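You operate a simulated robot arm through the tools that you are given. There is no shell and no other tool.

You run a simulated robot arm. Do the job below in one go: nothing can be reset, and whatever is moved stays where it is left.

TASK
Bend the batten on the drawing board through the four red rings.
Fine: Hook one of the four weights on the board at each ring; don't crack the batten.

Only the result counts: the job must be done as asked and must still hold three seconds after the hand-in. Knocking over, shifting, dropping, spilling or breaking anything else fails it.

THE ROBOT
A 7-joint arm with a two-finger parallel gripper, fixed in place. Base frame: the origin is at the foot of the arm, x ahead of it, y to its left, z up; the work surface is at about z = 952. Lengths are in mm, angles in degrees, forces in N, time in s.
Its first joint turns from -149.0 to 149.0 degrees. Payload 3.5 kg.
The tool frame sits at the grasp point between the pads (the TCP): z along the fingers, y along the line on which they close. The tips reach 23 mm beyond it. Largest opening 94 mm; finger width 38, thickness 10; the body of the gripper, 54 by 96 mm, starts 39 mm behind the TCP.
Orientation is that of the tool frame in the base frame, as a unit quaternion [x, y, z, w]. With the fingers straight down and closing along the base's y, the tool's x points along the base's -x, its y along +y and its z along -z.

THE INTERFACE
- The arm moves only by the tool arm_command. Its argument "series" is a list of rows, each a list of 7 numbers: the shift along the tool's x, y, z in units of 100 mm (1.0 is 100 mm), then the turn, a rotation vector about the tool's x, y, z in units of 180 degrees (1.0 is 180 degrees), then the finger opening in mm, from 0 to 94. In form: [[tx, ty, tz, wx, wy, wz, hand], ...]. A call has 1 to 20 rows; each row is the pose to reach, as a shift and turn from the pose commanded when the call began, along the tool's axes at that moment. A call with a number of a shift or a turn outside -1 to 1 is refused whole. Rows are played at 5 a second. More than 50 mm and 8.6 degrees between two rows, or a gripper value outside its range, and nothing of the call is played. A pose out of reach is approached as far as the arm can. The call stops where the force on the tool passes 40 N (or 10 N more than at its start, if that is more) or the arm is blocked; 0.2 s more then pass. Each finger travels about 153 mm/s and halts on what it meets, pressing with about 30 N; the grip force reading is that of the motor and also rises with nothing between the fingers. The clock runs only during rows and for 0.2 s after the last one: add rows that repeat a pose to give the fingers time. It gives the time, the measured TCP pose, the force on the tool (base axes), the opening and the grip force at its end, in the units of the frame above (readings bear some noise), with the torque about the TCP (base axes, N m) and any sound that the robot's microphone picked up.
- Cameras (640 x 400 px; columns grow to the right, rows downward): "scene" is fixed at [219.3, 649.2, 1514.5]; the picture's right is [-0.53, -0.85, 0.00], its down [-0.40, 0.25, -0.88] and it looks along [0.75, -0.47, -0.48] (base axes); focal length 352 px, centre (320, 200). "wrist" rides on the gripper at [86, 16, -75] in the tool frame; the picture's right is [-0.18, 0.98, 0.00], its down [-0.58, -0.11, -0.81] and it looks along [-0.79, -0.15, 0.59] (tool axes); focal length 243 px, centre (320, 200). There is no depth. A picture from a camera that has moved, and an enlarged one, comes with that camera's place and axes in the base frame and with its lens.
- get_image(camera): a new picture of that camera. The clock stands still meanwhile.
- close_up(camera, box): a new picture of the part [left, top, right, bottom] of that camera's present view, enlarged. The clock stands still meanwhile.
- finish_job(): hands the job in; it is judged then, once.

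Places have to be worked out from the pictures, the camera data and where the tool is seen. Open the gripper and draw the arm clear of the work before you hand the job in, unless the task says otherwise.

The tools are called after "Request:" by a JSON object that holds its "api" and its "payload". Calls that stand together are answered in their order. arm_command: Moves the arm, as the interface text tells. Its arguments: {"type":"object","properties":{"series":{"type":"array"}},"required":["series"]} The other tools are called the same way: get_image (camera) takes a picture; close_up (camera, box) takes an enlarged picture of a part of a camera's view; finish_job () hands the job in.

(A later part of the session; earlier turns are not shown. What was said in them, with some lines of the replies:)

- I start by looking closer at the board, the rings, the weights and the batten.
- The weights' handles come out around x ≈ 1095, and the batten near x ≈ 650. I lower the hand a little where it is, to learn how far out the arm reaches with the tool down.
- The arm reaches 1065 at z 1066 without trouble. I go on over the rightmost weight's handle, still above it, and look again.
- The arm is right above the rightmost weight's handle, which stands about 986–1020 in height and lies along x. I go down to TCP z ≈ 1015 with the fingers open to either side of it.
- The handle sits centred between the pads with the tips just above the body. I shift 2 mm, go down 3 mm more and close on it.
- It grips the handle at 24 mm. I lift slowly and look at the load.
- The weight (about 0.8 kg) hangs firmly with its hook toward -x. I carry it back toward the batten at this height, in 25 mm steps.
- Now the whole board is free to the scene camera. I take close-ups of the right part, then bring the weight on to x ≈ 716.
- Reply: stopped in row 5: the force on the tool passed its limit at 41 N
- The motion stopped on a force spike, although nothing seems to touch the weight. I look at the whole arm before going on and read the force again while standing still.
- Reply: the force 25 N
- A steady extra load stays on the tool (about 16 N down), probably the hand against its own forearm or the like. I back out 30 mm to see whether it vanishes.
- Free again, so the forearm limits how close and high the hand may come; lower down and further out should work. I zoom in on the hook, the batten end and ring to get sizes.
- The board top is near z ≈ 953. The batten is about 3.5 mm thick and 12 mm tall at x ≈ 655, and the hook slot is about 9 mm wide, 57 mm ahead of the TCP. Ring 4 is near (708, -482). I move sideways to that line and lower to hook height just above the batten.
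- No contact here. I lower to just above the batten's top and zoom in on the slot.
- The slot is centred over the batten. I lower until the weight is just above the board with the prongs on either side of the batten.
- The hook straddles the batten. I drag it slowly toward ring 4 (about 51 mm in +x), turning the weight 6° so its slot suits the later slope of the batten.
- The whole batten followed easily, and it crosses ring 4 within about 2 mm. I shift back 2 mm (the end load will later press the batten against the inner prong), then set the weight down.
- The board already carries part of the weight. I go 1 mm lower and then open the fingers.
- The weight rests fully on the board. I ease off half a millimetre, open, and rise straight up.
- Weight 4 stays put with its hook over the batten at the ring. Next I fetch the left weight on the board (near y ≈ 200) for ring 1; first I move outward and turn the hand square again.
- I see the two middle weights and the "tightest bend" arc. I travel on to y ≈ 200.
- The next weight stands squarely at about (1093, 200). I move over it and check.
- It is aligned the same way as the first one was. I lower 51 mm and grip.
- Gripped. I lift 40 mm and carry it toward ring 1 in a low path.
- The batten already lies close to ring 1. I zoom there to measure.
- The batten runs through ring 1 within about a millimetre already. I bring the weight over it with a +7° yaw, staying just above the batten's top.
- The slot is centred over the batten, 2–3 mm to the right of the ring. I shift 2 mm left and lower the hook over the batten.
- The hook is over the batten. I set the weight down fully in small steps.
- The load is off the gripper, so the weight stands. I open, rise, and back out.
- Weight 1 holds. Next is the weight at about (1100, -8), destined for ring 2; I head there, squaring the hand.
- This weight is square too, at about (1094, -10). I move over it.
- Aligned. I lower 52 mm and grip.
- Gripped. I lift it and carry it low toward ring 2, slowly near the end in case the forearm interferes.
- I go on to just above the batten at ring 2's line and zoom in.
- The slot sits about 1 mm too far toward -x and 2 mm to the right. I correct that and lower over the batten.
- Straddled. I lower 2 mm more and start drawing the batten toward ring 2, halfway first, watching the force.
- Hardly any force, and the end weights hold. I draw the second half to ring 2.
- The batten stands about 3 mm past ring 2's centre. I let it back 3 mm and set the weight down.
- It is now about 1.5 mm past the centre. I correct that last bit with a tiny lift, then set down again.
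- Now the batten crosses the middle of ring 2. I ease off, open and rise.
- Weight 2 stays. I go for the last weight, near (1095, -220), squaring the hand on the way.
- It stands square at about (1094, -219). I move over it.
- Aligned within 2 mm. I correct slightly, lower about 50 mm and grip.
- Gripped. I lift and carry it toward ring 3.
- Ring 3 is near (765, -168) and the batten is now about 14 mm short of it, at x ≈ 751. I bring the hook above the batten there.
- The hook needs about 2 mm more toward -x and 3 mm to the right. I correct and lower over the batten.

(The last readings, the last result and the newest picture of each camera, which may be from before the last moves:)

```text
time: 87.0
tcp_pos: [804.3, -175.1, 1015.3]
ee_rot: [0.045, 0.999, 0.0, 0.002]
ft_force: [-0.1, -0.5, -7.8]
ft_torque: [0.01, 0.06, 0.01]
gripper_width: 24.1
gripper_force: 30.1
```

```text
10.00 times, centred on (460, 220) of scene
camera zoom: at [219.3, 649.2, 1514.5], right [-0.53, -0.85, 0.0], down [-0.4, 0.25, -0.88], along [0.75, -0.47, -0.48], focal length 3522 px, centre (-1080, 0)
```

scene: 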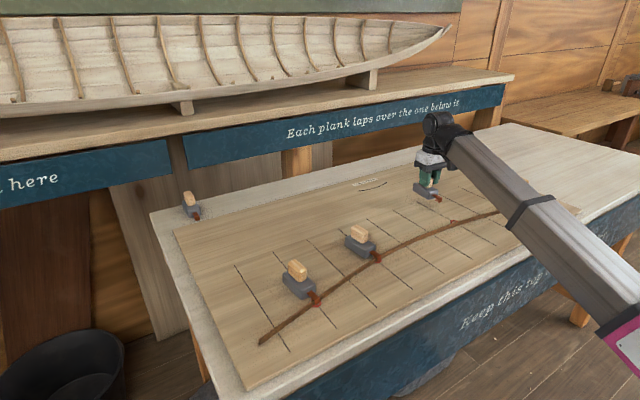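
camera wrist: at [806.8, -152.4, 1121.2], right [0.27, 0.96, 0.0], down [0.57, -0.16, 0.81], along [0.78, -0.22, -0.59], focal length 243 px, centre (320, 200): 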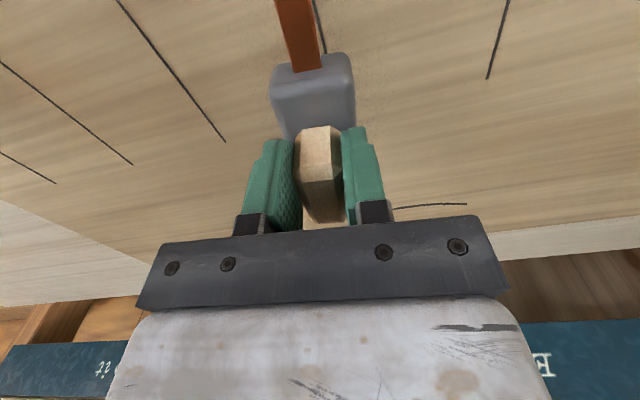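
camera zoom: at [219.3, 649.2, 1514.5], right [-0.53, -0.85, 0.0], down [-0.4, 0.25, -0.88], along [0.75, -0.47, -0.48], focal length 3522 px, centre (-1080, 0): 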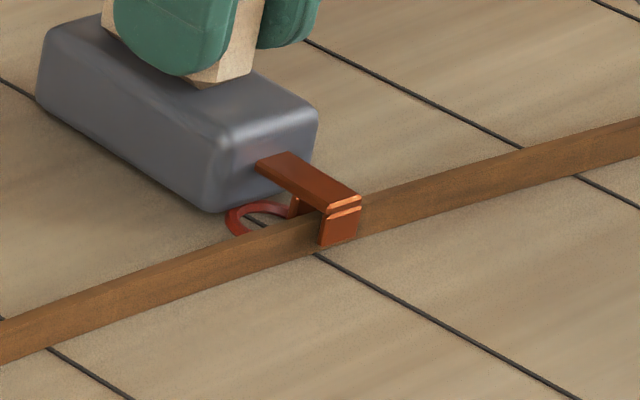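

Straddled. I draw the batten the remaining way toward ring 3, about 16 mm, then check.

Request:
{"api": "arm_command", "payload": {"series": [[-0.03, -0.003, 0, 0, 0, 0, 0], [-0.06, -0.005, 0, 0, 0, 0, 0], [-0.09, -0.008, 0, 0, 0, 0, 0], [-0.12, -0.01, 0, 0, 0, 0, 0], [-0.15, -0.013, 0, 0, 0, 0, 0], [-0.16, -0.014, 0, 0, 0, 0, 0], [-0.16, -0.014, 0, 0, 0, 0, 0]]}}

Request:
{"api": "close_up", "payload": {"camera": "scene", "box": [428, 200, 492, 240]}}

```text
time: 88.6
tcp_pos: [821.6, -177.3, 1016.5]
ee_rot: [0.045, 0.999, 0.001, 0.001]
ft_force: [-1.1, -0.3, -7.8]
ft_torque: [-0.01, 0.08, 0.01]
gripper_width: 24.0
gripper_force: 30.3
```

```text
10.00 times, centred on (460, 220) of scene
camera zoom: at [219.3, 649.2, 1514.5], right [-0.53, -0.85, 0.0], down [-0.4, 0.25, -0.88], along [0.75, -0.47, -0.48], focal length 3522 px, centre (-1080, 0)
```

zoom: 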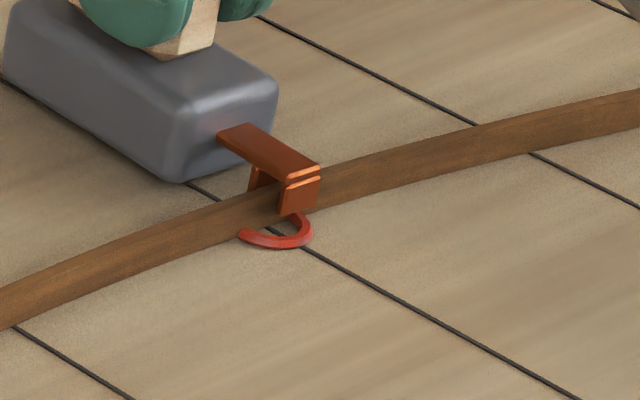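

The batten is about 2.5 mm past ring 3's centre. I back off 2.3 mm, move 1.5 mm left toward the line, and set down.

Request:
{"api": "arm_command", "payload": {"series": [[0.012, 0.005, 0, 0, 0, 0, 0], [0.023, 0.01, 0.005, 0, 0, 0, 0], [0.023, 0.01, 0.01, 0, 0, 0, 0], [0.023, 0.01, 0.015, 0, 0, 0, 0], [0.023, 0.01, 0.02, 0, 0, 0, 0], [0.023, 0.01, 0.025, 0, 0, 0, 0], [0.023, 0.01, 0.025, 0, 0, 0, 0]]}}

Request:
{"api": "close_up", "payload": {"camera": "scene", "box": [428, 200, 492, 240]}}

```text
time: 90.2
tcp_pos: [816.8, -177.4, 1012.4]
ee_rot: [0.044, 0.999, 0.001, 0.002]
ft_force: [-1.6, 1.5, 0.4]
ft_torque: [0.08, 0.06, 0.03]
gripper_width: 23.9
gripper_force: 30.0
```

```text
10.00 times, centred on (460, 220) of scene
camera zoom: at [219.3, 649.2, 1514.5], right [-0.53, -0.85, 0.0], down [-0.4, 0.25, -0.88], along [0.75, -0.47, -0.48], focal length 3522 px, centre (-1080, 0)
```

zoom: 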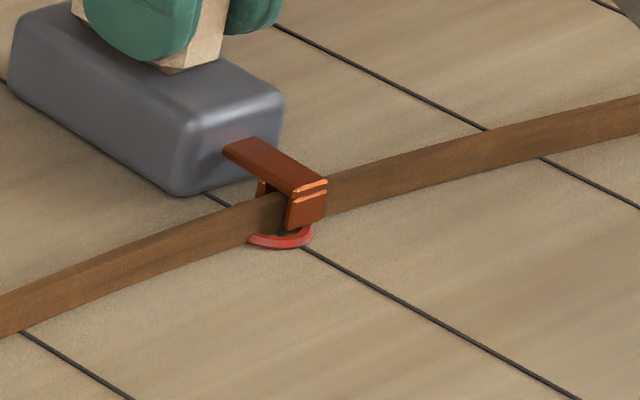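

The batten now crosses the middle of ring 3 and the weight stands on the board. I open and rise clear.

Request:
{"api": "arm_command", "payload": {"series": [[0, 0, 0, 0, 0, 0, 26], [0, 0, 0, 0, 0, 0, 30], [0, 0, 0, 0, 0, 0, 45], [0, 0, 0, 0, 0, 0, 70], [0, 0, -0.1, 0, 0, 0, 80], [0, 0, -0.3, 0, 0, 0, 80], [-0.1, 0, -0.5, 0, 0, 0, 80], [-0.3, 0, -0.65, 0, 0, 0, 80], [-0.5, 0, -0.75, 0, 0, 0, 80], [-0.8, 0, -0.75, 0, 0, 0, 80], [-0.8, 0, -0.75, 0, 0, 0, 80]]}}

Request:
{"api": "close_up", "payload": {"camera": "scene", "box": [428, 200, 492, 240]}}

Request:
{"api": "close_up", "payload": {"camera": "scene", "box": [344, 240, 408, 280]}}

Request:
{"api": "close_up", "payload": {"camera": "scene", "box": [284, 280, 348, 320]}}

Request:
{"api": "close_up", "payload": {"camera": "scene", "box": [512, 180, 576, 220]}}

Request:
{"api": "get_image", "payload": {"camera": "scene"}}

```text
time: 92.6
tcp_pos: [897.6, -184.4, 1087.9]
ee_rot: [0.046, 0.999, 0.0, 0.002]
ft_force: [0.2, -0.6, -0.6]
ft_torque: [0.0, 0.02, 0.02]
gripper_width: 80.1
gripper_force: 0.1
```

```text
10.00 times, centred on (460, 220) of scene
camera zoom: at [219.3, 649.2, 1514.5], right [-0.53, -0.85, 0.0], down [-0.4, 0.25, -0.88], along [0.75, -0.47, -0.48], focal length 3522 px, centre (-1080, 0)
```

zoom: 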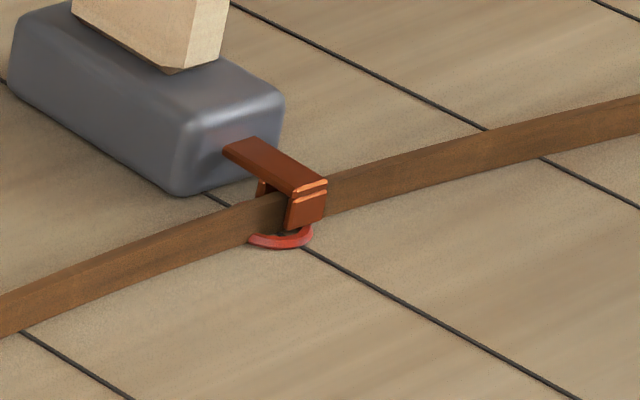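

```text
10.00 times, centred on (376, 260) of scene
camera zoom: at [219.3, 649.2, 1514.5], right [-0.53, -0.85, 0.0], down [-0.4, 0.25, -0.88], along [0.75, -0.47, -0.48], focal length 3522 px, centre (-240, -400)
```

zoom: 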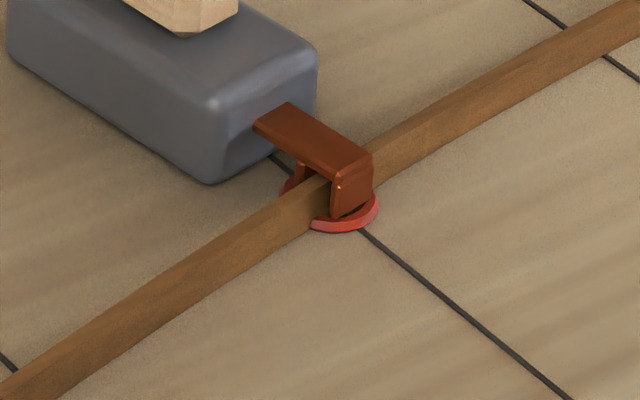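

```text
10.00 times, centred on (316, 300) of scene
camera zoom: at [219.3, 649.2, 1514.5], right [-0.53, -0.85, 0.0], down [-0.4, 0.25, -0.88], along [0.75, -0.47, -0.48], focal length 3522 px, centre (360, -800)
```

zoom: 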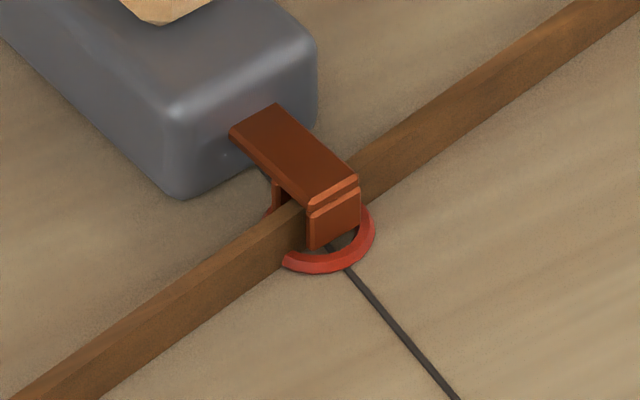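

```text
10.00 times, centred on (544, 200) of scene
camera zoom: at [219.3, 649.2, 1514.5], right [-0.53, -0.85, 0.0], down [-0.4, 0.25, -0.88], along [0.75, -0.47, -0.48], focal length 3522 px, centre (-1920, 200)
```

zoom: 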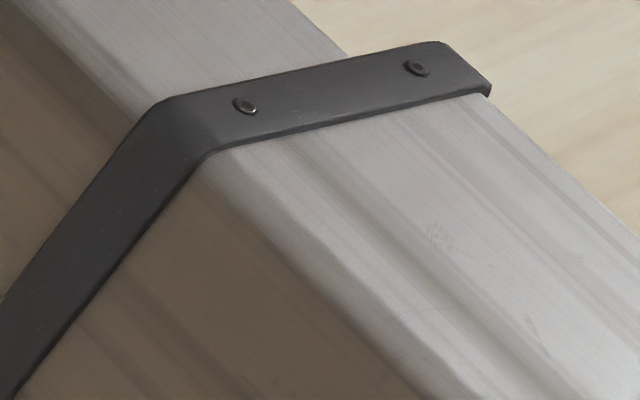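

```text
taken
```

scene: 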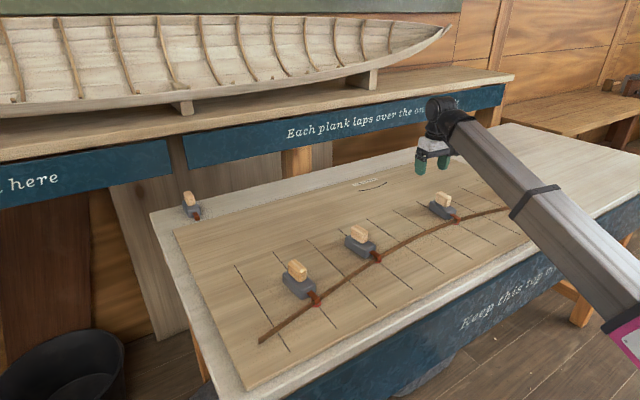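

Rings 1, 2 and 3 are all crossed near the centre. The forearm hides ring 4, so I move the arm away and look there.

Request:
{"api": "arm_command", "payload": {"series": [[-0.2, 0.3, 0, 0, 0, -0.01, 80], [-0.4, 0.6, 0, 0, 0, -0.02, 80], [-0.6, 0.9, 0, 0, 0, -0.025, 80], [-0.7, 1.0, 0, 0, 0, -0.028, 80]]}}

Request:
{"api": "arm_command", "payload": {"series": [[0, 0.35, -0.1, 0, 0, 0, 80], [0, 0.7, -0.2, 0, 0, 0, 80], [0, 1.0, -0.3, 0, 0, 0, 80], [0, 1.0, -0.3, 0, 0, 0, 80]]}}

Request:
{"api": "get_image", "payload": {"camera": "scene"}}

Request:
{"api": "close_up", "payload": {"camera": "scene", "box": [512, 180, 576, 220]}}

```text
time: 93.6
tcp_pos: [976.4, -89.6, 1088.7]
ee_rot: [0.001, 1.0, 0.0, 0.001]
ft_force: [-0.8, -0.5, -0.4]
ft_torque: [0.02, -0.03, 0.0]
gripper_width: 79.8
gripper_force: 0.0
```

```text
time: 94.6
tcp_pos: [977.6, 11.7, 1119.4]
ee_rot: [0.001, 1.0, 0.0, 0.001]
ft_force: [0.1, -0.6, -0.2]
ft_torque: [0.0, -0.02, 0.0]
gripper_width: 80.1
gripper_force: 0.0
```

```text
taken
```

scene: 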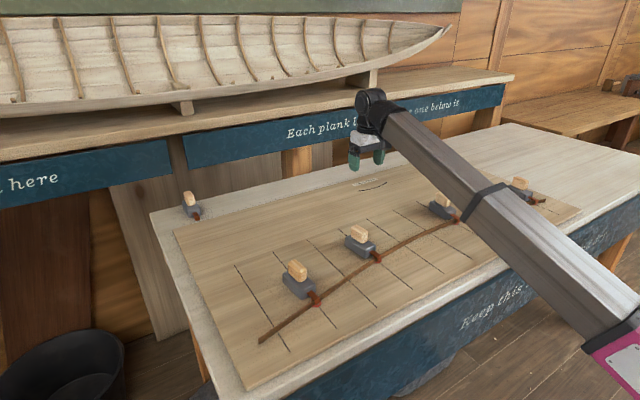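

```text
10.00 times, centred on (544, 200) of scene
camera zoom: at [219.3, 649.2, 1514.5], right [-0.53, -0.85, 0.0], down [-0.4, 0.25, -0.88], along [0.75, -0.47, -0.48], focal length 3522 px, centre (-1920, 200)
```

zoom: 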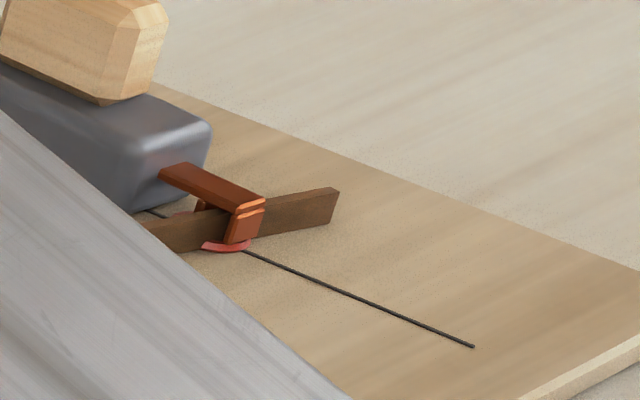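

The view of ring 4 is partly blocked, and it looks a few mm short there. I move the arm on left to see it free and zoom in.

Request:
{"api": "arm_command", "payload": {"series": [[0, 0.35, 0, 0, 0, 0, 80], [0, 0.7, 0, 0, 0, 0, 80], [0, 1.0, 0, 0, 0, 0, 80]]}}

Request:
{"api": "arm_command", "payload": {"series": [[0, 0.35, 0, 0, 0, 0, 80], [0, 0.7, 0, 0, 0, 0, 80], [0, 1.0, 0, 0, 0, 0, 80], [0, 1.0, 0, 0, 0, 0, 80]]}}

Request:
{"api": "close_up", "payload": {"camera": "scene", "box": [516, 190, 556, 215]}}

Request:
{"api": "get_image", "payload": {"camera": "scene"}}

```text
time: 95.4
tcp_pos: [980.3, 113.7, 1117.1]
ee_rot: [0.0, 1.0, -0.001, 0.002]
ft_force: [0.2, 0.2, -0.2]
ft_torque: [0.03, -0.01, -0.02]
gripper_width: 79.9
gripper_force: 0.0
```

```text
time: 96.4
tcp_pos: [977.2, 211.9, 1120.6]
ee_rot: [0.001, 1.0, 0.0, 0.001]
ft_force: [-0.2, 0.2, -0.2]
ft_torque: [-0.03, -0.03, -0.02]
gripper_width: 80.1
gripper_force: 0.1
```

```text
16.00 times, centred on (536, 202) of scene
camera zoom: at [219.3, 649.2, 1514.5], right [-0.53, -0.85, 0.0], down [-0.4, 0.25, -0.88], along [0.75, -0.47, -0.48], focal length 5635 px, centre (-3136, 160)
```

zoom: 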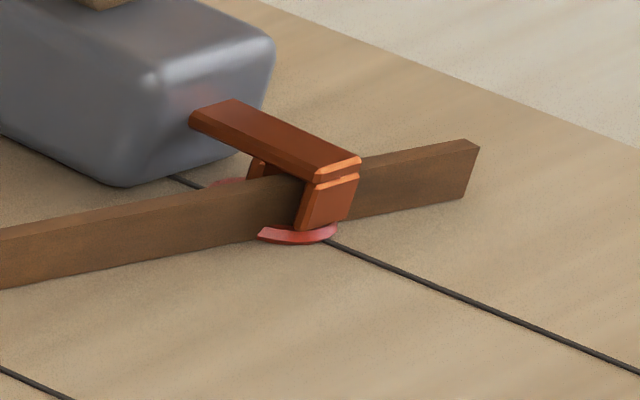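

```text
taken
```

scene: 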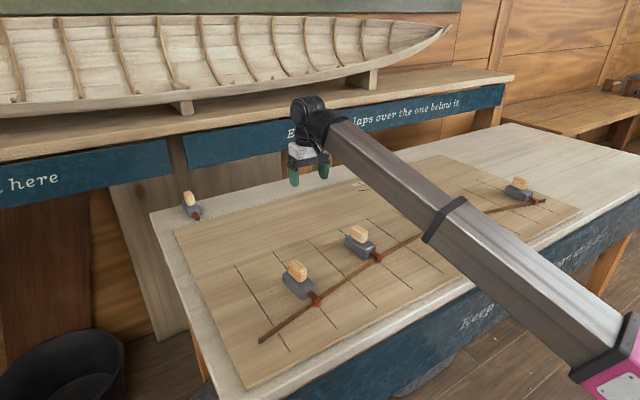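

Measured along the line, the batten is within about 1 mm at rings 1–3 but still about 6 mm short of the centre of ring 4. I go back to weight 4 to shift it out by that much.

Request:
{"api": "arm_command", "payload": {"series": [[0, -0.4, 0, 0, 0, 0, 94], [0, -0.8, 0, 0, 0, 0, 94], [0, -1.0, 0, 0, 0, 0, 94]]}}

Request:
{"api": "arm_command", "payload": {"series": [[0, -0.4, 0, 0, 0, 0, 94], [0, -0.8, 0, 0, 0, 0, 94], [0, -1.0, 0, 0, 0, 0, 94]]}}

Request:
{"api": "arm_command", "payload": {"series": [[0, -0.4, 0, 0, 0, 0, 94], [0, -0.8, 0, 0, 0, 0, 94], [0, -1.0, 0, 0, 0, 0, 94]]}}

Request:
{"api": "arm_command", "payload": {"series": [[0, -0.4, 0, 0, 0, 0, 94], [0, -0.8, 0, 0, 0, 0, 94], [0, -1.0, 0, 0, 0, 0, 94]]}}

Request:
{"api": "arm_command", "payload": {"series": [[0, -0.4, 0.1, 0, 0, 0, 94], [0, -0.8, 0.2, 0, 0, 0, 94], [0, -1.0, 0.3, 0, 0, 0, 94]]}}

Request:
{"api": "arm_command", "payload": {"series": [[0, -0.4, 0, 0, 0, 0, 94], [0, -0.8, 0, 0, 0, 0, 94], [0, -1.0, 0, 0, 0, 0, 94]]}}

Request:
{"api": "arm_command", "payload": {"series": [[0.1, -0.4, 0, 0, 0, 0.015, 94], [0.2, -0.8, 0, 0, 0, 0.025, 94], [0.3, -1.0, 0, 0, 0, 0.0333, 94], [0.6, -1.0, 0, 0, 0, 0.0333, 94], [0.6, -1.0, 0, 0, 0, 0.0333, 94]]}}

Request:
{"api": "get_image", "payload": {"camera": "wrist"}}

Request:
{"api": "get_image", "payload": {"camera": "scene"}}

```text
time: 97.2
tcp_pos: [975.7, 109.9, 1119.7]
ee_rot: [0.001, 1.0, 0.0, 0.002]
ft_force: [-0.1, -0.6, -0.4]
ft_torque: [-0.04, -0.03, 0.0]
gripper_width: 93.8
gripper_force: 0.0
```

```text
time: 98.0
tcp_pos: [977.9, 9.5, 1119.7]
ee_rot: [0.001, 1.0, 0.0, 0.003]
ft_force: [0.2, 0.6, 0.1]
ft_torque: [0.0, 0.03, -0.03]
gripper_width: 94.1
gripper_force: 0.1
```

```text
time: 98.8
tcp_pos: [976.8, -91.0, 1119.6]
ee_rot: [0.001, 1.0, 0.0, 0.001]
ft_force: [-0.4, -0.1, 0.2]
ft_torque: [-0.01, -0.03, -0.03]
gripper_width: 93.8
gripper_force: 0.1
```

```text
time: 99.6
tcp_pos: [974.8, -191.9, 1119.1]
ee_rot: [0.0, 1.0, 0.001, 0.001]
ft_force: [-0.1, 0.1, -0.8]
ft_torque: [-0.02, 0.02, -0.03]
gripper_width: 94.0
gripper_force: 0.1
```

```text
time: 100.4
tcp_pos: [978.0, -290.6, 1089.8]
ee_rot: [0.001, 1.0, 0.0, 0.002]
ft_force: [0.2, 0.1, 0.0]
ft_torque: [-0.02, 0.01, -0.02]
gripper_width: 94.1
gripper_force: 0.0
```

```text
time: 101.2
tcp_pos: [977.4, -390.8, 1089.1]
ee_rot: [0.0, 1.0, 0.001, 0.003]
ft_force: [0.8, -0.3, -0.5]
ft_torque: [0.02, 0.02, 0.0]
gripper_width: 94.1
gripper_force: 0.1
```

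```text
time: 102.4
tcp_pos: [914.9, -492.7, 1087.9]
ee_rot: [0.053, 0.999, 0.0, 0.002]
ft_force: [-0.6, 0.5, 0.3]
ft_torque: [0.01, 0.05, 0.03]
gripper_width: 94.1
gripper_force: 0.1
```

```text
taken
camera wrist: at [829.4, -467.3, 1161.1], right [0.29, 0.96, 0.0], down [0.56, -0.17, 0.81], along [0.77, -0.23, -0.59], focal length 243 px, centre (320, 200)
```

wrist: 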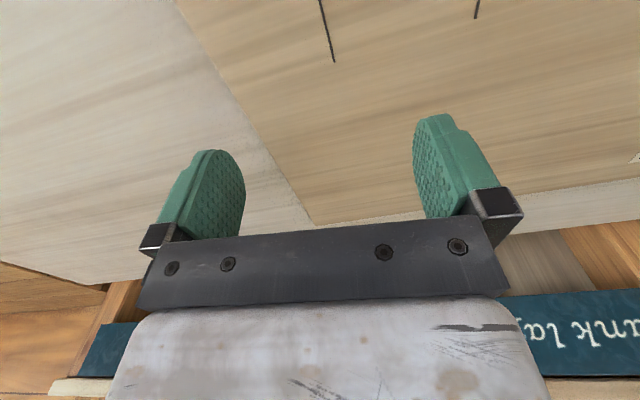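

```text
taken
```

scene: 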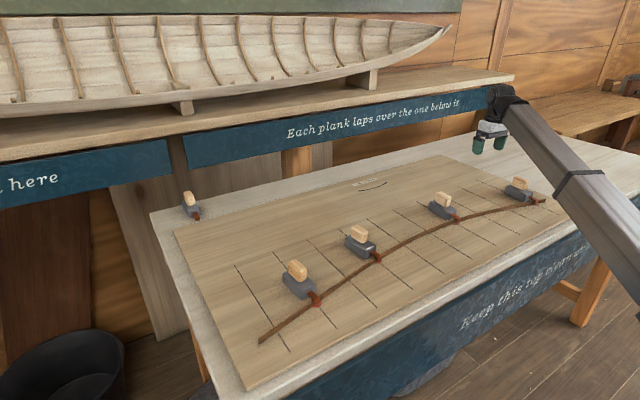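

All four hold. I approach weight 4 low from outside, with the hand at the same 6° yaw as when I released it.

Request:
{"api": "arm_command", "payload": {"series": [[0.2, -0.015, 0.1, 0, 0, 0, 94], [0.4, -0.03, 0.2, 0, 0, 0, 94], [0.6, -0.045, 0.25, 0, 0, 0, 94], [0.8, -0.06, 0.25, 0, 0, 0, 94], [0.9, -0.065, 0.25, 0, 0, 0, 94]]}}

Request:
{"api": "arm_command", "payload": {"series": [[0.15, -0.01, 0, 0, 0, 0, 94], [0.3, -0.022, 0, 0, 0, 0, 94], [0.45, -0.033, 0, 0, 0, 0, 94], [0.6, -0.044, 0, 0, 0, 0, 94], [0.635, -0.046, 0, 0, 0, 0, 94], [0.635, -0.046, 0, 0, 0, 0, 94], [0.635, -0.046, 0, 0, 0, 0, 94]]}}

Request:
{"api": "get_image", "payload": {"camera": "wrist"}}

Request:
{"api": "close_up", "payload": {"camera": "scene", "box": [490, 150, 586, 210]}}

```text
time: 103.6
tcp_pos: [825.6, -488.4, 1063.4]
ee_rot: [0.053, 0.999, 0.0, 0.001]
ft_force: [0.9, -0.4, 1.1]
ft_torque: [0.0, -0.01, 0.0]
gripper_width: 94.3
gripper_force: 0.0
```

```text
time: 105.2
tcp_pos: [762.8, -485.5, 1061.7]
ee_rot: [0.054, 0.999, 0.001, 0.002]
ft_force: [-0.1, 0.0, -0.1]
ft_torque: [0.0, 0.01, 0.02]
gripper_width: 94.1
gripper_force: 0.1
```

```text
taken
camera wrist: at [677.3, -460.6, 1136.6], right [0.29, 0.96, 0.0], down [0.56, -0.17, 0.81], along [0.77, -0.23, -0.59], focal length 243 px, centre (320, 200)
```

wrist: 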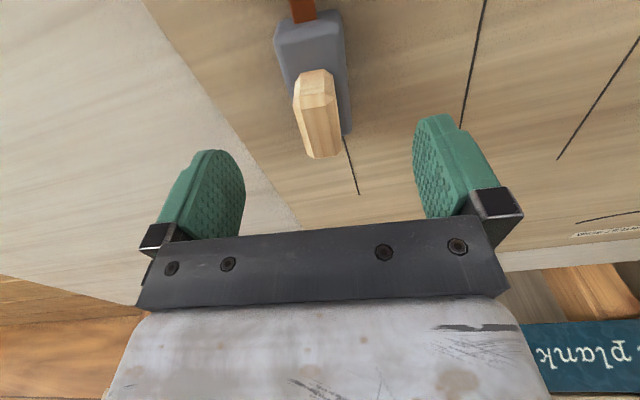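

```text
6.67 times, centred on (538, 180) of scene
camera zoom: at [219.3, 649.2, 1514.5], right [-0.53, -0.85, 0.0], down [-0.4, 0.25, -0.88], along [0.75, -0.47, -0.48], focal length 2348 px, centre (-1133, 333)
```

zoom: 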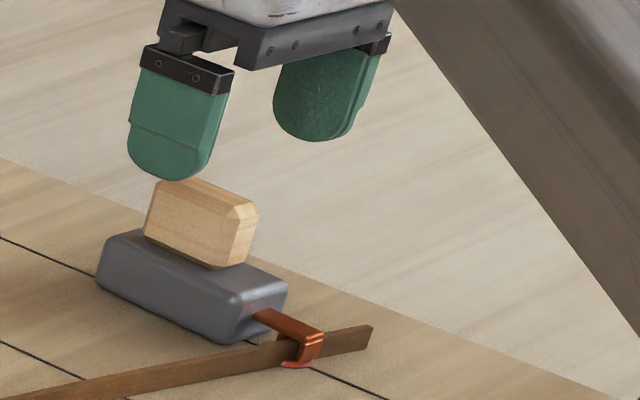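

The handle is right below, 1–2 mm to the left. I correct, lower 50 mm, and grip.

Request:
{"api": "arm_command", "payload": {"series": [[0, -0.015, 0.15, 0, 0, 0, 94], [0, -0.015, 0.3, 0, 0, 0, 94], [0, -0.015, 0.42, 0, 0, 0, 94], [0, -0.015, 0.5, 0, 0, 0, 94], [0, -0.015, 0.5, 0, 0, 0, 94], [0, -0.015, 0.5, 0, 0, 0, 60], [0, -0.015, 0.5, 0, 0, 0, 40], [0, -0.015, 0.5, 0, 0, 0, 20], [0, -0.015, 0.5, 0, 0, 0, 0], [0, -0.015, 0.5, 0, 0, 0, 0], [0, -0.015, 0.5, 0, 0, 0, 0]]}}

Request:
{"api": "close_up", "payload": {"camera": "scene", "box": [516, 190, 556, 215]}}

```text
time: 107.6
tcp_pos: [761.6, -486.8, 1012.5]
ee_rot: [0.053, 0.999, 0.0, 0.002]
ft_force: [-0.7, -3.8, -0.1]
ft_torque: [-0.02, -0.04, -0.01]
gripper_width: 23.9
gripper_force: 30.2
```

```text
16.00 times, centred on (536, 202) of scene
camera zoom: at [219.3, 649.2, 1514.5], right [-0.53, -0.85, 0.0], down [-0.4, 0.25, -0.88], along [0.75, -0.47, -0.48], focal length 5635 px, centre (-3136, 160)
```

zoom: 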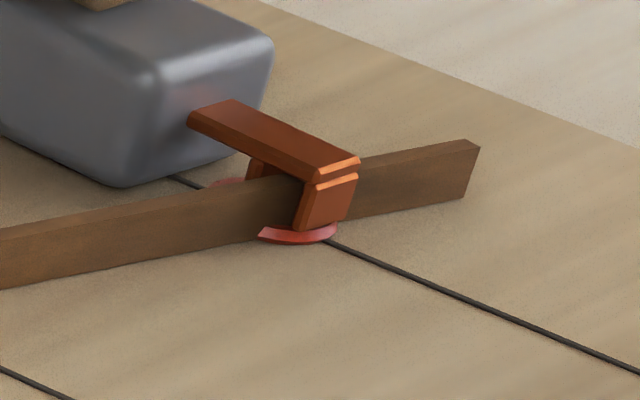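

Gripped without disturbing it. I lift 1 mm, shift 5.5 mm in +x and 2 mm right, then set it down.

Request:
{"api": "arm_command", "payload": {"series": [[0, 0, -0.01, 0, 0, 0, 0], [-0.02, -0.005, -0.012, 0, 0, 0, 0], [-0.04, -0.01, -0.012, 0, 0, 0, 0], [-0.057, -0.014, -0.012, 0, 0, 0, 0], [-0.057, -0.014, -0.006, 0, 0, 0, 0], [-0.057, -0.014, 0, 0, 0, 0, 0], [-0.057, -0.014, 0.002, 0, 0, 0, 0]]}}

Request:
{"api": "close_up", "payload": {"camera": "scene", "box": [516, 190, 556, 215]}}

```text
time: 109.2
tcp_pos: [767.3, -490.4, 1013.4]
ee_rot: [0.052, 0.999, 0.0, 0.002]
ft_force: [-1.3, -1.7, 0.0]
ft_torque: [0.07, 0.05, 0.03]
gripper_width: 24.1
gripper_force: 30.5
```

```text
16.00 times, centred on (536, 202) of scene
camera zoom: at [219.3, 649.2, 1514.5], right [-0.53, -0.85, 0.0], down [-0.4, 0.25, -0.88], along [0.75, -0.47, -0.48], focal length 5635 px, centre (-3136, 160)
```

zoom: 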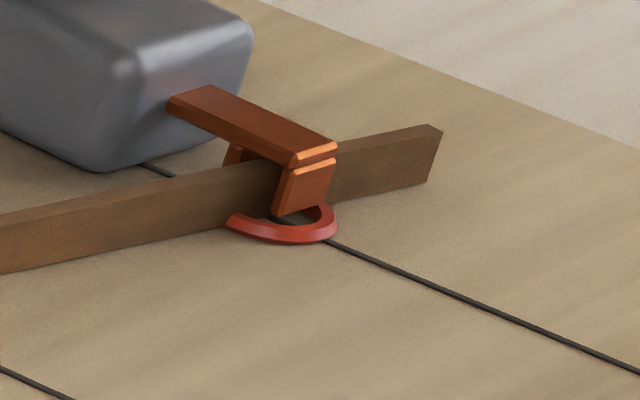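

The batten now runs through the middle of ring 4. I open, rise and withdraw outward.

Request:
{"api": "arm_command", "payload": {"series": [[0, 0, 0, 0, 0, 0, 26], [0, 0, 0, 0, 0, 0, 30], [0, 0, 0, 0, 0, 0, 45], [0, 0, 0, 0, 0, 0, 70], [0, 0, 0, 0, 0, 0, 80], [0, 0, -0.1, 0, 0, 0, 80], [0, 0, -0.3, 0, 0, 0, 80], [-0.1, 0, -0.45, 0, 0, 0, 80], [-0.3, 0, -0.55, 0, 0, 0, 80], [-0.6, 0, -0.7, 0, 0, 0, 80], [-0.9, 0, -0.8, 0, 0, 0, 80], [-1.0, 0, -0.8, 0, 0, 0, 80]]}}

Request:
{"api": "arm_command", "payload": {"series": [[-0.3, 0, 0, 0, 0, 0, 80], [-0.6, 0, -0.1, 0, 0, 0, 80], [-0.9, 0, -0.2, 0, 0, 0, 80], [-1.0, 0, -0.2, 0, 0, 0, 80], [-1.0, 0, -0.2, 0, 0, 0, 80]]}}

Request:
{"api": "get_image", "payload": {"camera": "scene"}}

Request:
{"api": "close_up", "payload": {"camera": "scene", "box": [516, 190, 556, 215]}}

Request:
{"api": "close_up", "payload": {"camera": "scene", "box": [428, 200, 492, 240]}}

Request:
{"api": "close_up", "payload": {"camera": "scene", "box": [344, 240, 408, 280]}}

Request:
{"api": "close_up", "payload": {"camera": "scene", "box": [284, 280, 348, 320]}}

```text
time: 111.8
tcp_pos: [867.3, -498.6, 1093.3]
ee_rot: [0.054, 0.999, 0.001, 0.002]
ft_force: [0.4, 0.2, -0.3]
ft_torque: [-0.02, 0.01, 0.0]
gripper_width: 79.9
gripper_force: 0.1
```

```text
time: 113.0
tcp_pos: [965.4, -512.1, 1115.7]
ee_rot: [0.053, 0.999, 0.0, 0.002]
ft_force: [-0.3, -1.0, 0.3]
ft_torque: [0.0, 0.01, 0.0]
gripper_width: 79.9
gripper_force: 0.0
```

```text
taken
```

scene: 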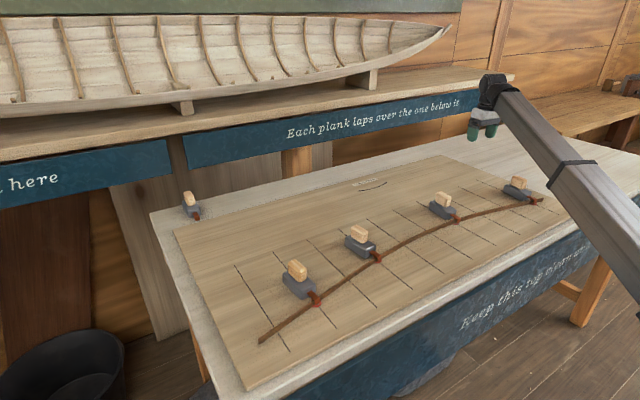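

```text
16.00 times, centred on (536, 202) of scene
camera zoom: at [219.3, 649.2, 1514.5], right [-0.53, -0.85, 0.0], down [-0.4, 0.25, -0.88], along [0.75, -0.47, -0.48], focal length 5635 px, centre (-3136, 160)
```

zoom: 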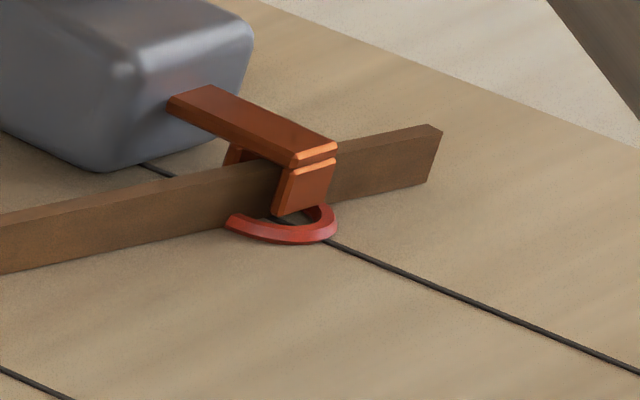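

```text
10.00 times, centred on (460, 220) of scene
camera zoom: at [219.3, 649.2, 1514.5], right [-0.53, -0.85, 0.0], down [-0.4, 0.25, -0.88], along [0.75, -0.47, -0.48], focal length 3522 px, centre (-1080, 0)
```

zoom: 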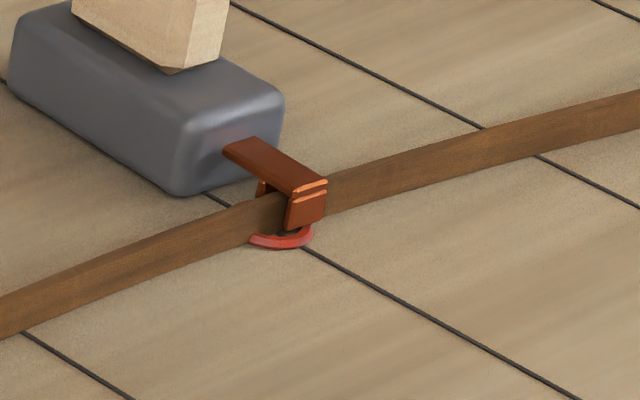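

```text
10.00 times, centred on (376, 260) of scene
camera zoom: at [219.3, 649.2, 1514.5], right [-0.53, -0.85, 0.0], down [-0.4, 0.25, -0.88], along [0.75, -0.47, -0.48], focal length 3522 px, centre (-240, -400)
```

zoom: 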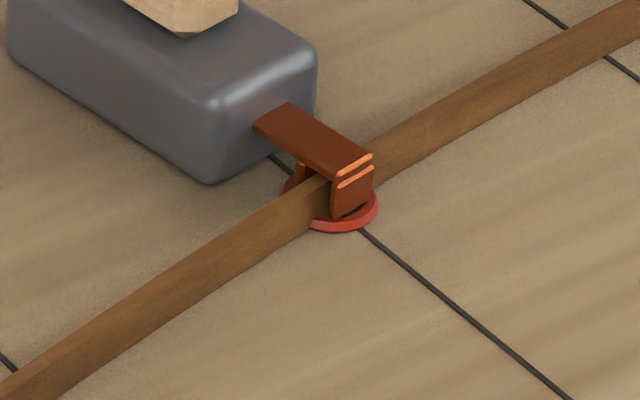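

```text
10.00 times, centred on (316, 300) of scene
camera zoom: at [219.3, 649.2, 1514.5], right [-0.53, -0.85, 0.0], down [-0.4, 0.25, -0.88], along [0.75, -0.47, -0.48], focal length 3522 px, centre (360, -800)
```

zoom: 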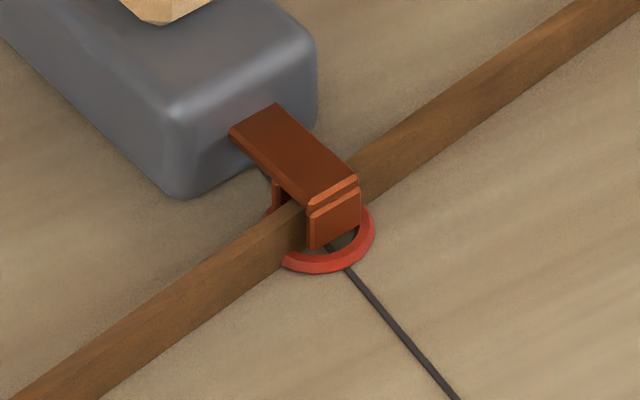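

All four hooks sit over the batten at their rings. It crosses each ring within about 1–2 mm of the centre and nothing has shifted since release. The gripper is open and the arm is clear, so I hand the job in.

Request:
{"api": "finish_job", "payload": {}}

```text
The job is handed in.
```

I bent the batten through all four red rings, with one of the four board weights hooked over it at each ring. The job is handed in, but I have no verdict on it yet.

- **Fit at the rings:** in the last pictures the batten crosses each ring within about 1–2 mm of the centre. Ring 4 was first about 6 mm short, so I went back and shifted its weight.
- **Batten:** I saw no sign of cracking. By my estimate the final bend is several times gentler than the "tightest bend" mark on the board.
- **Everything else:** I left the fifth weight, on the table beside the board, untouched. Nothing had shifted when I last looked, and the gripper is open with the arm clear.

On the way to ring 4 the arm stopped once on a force spike, with nothing touching the weight. I think the hand pressed against its own forearm. I backed off, kept lower after that, and the weight and batten were not affected.
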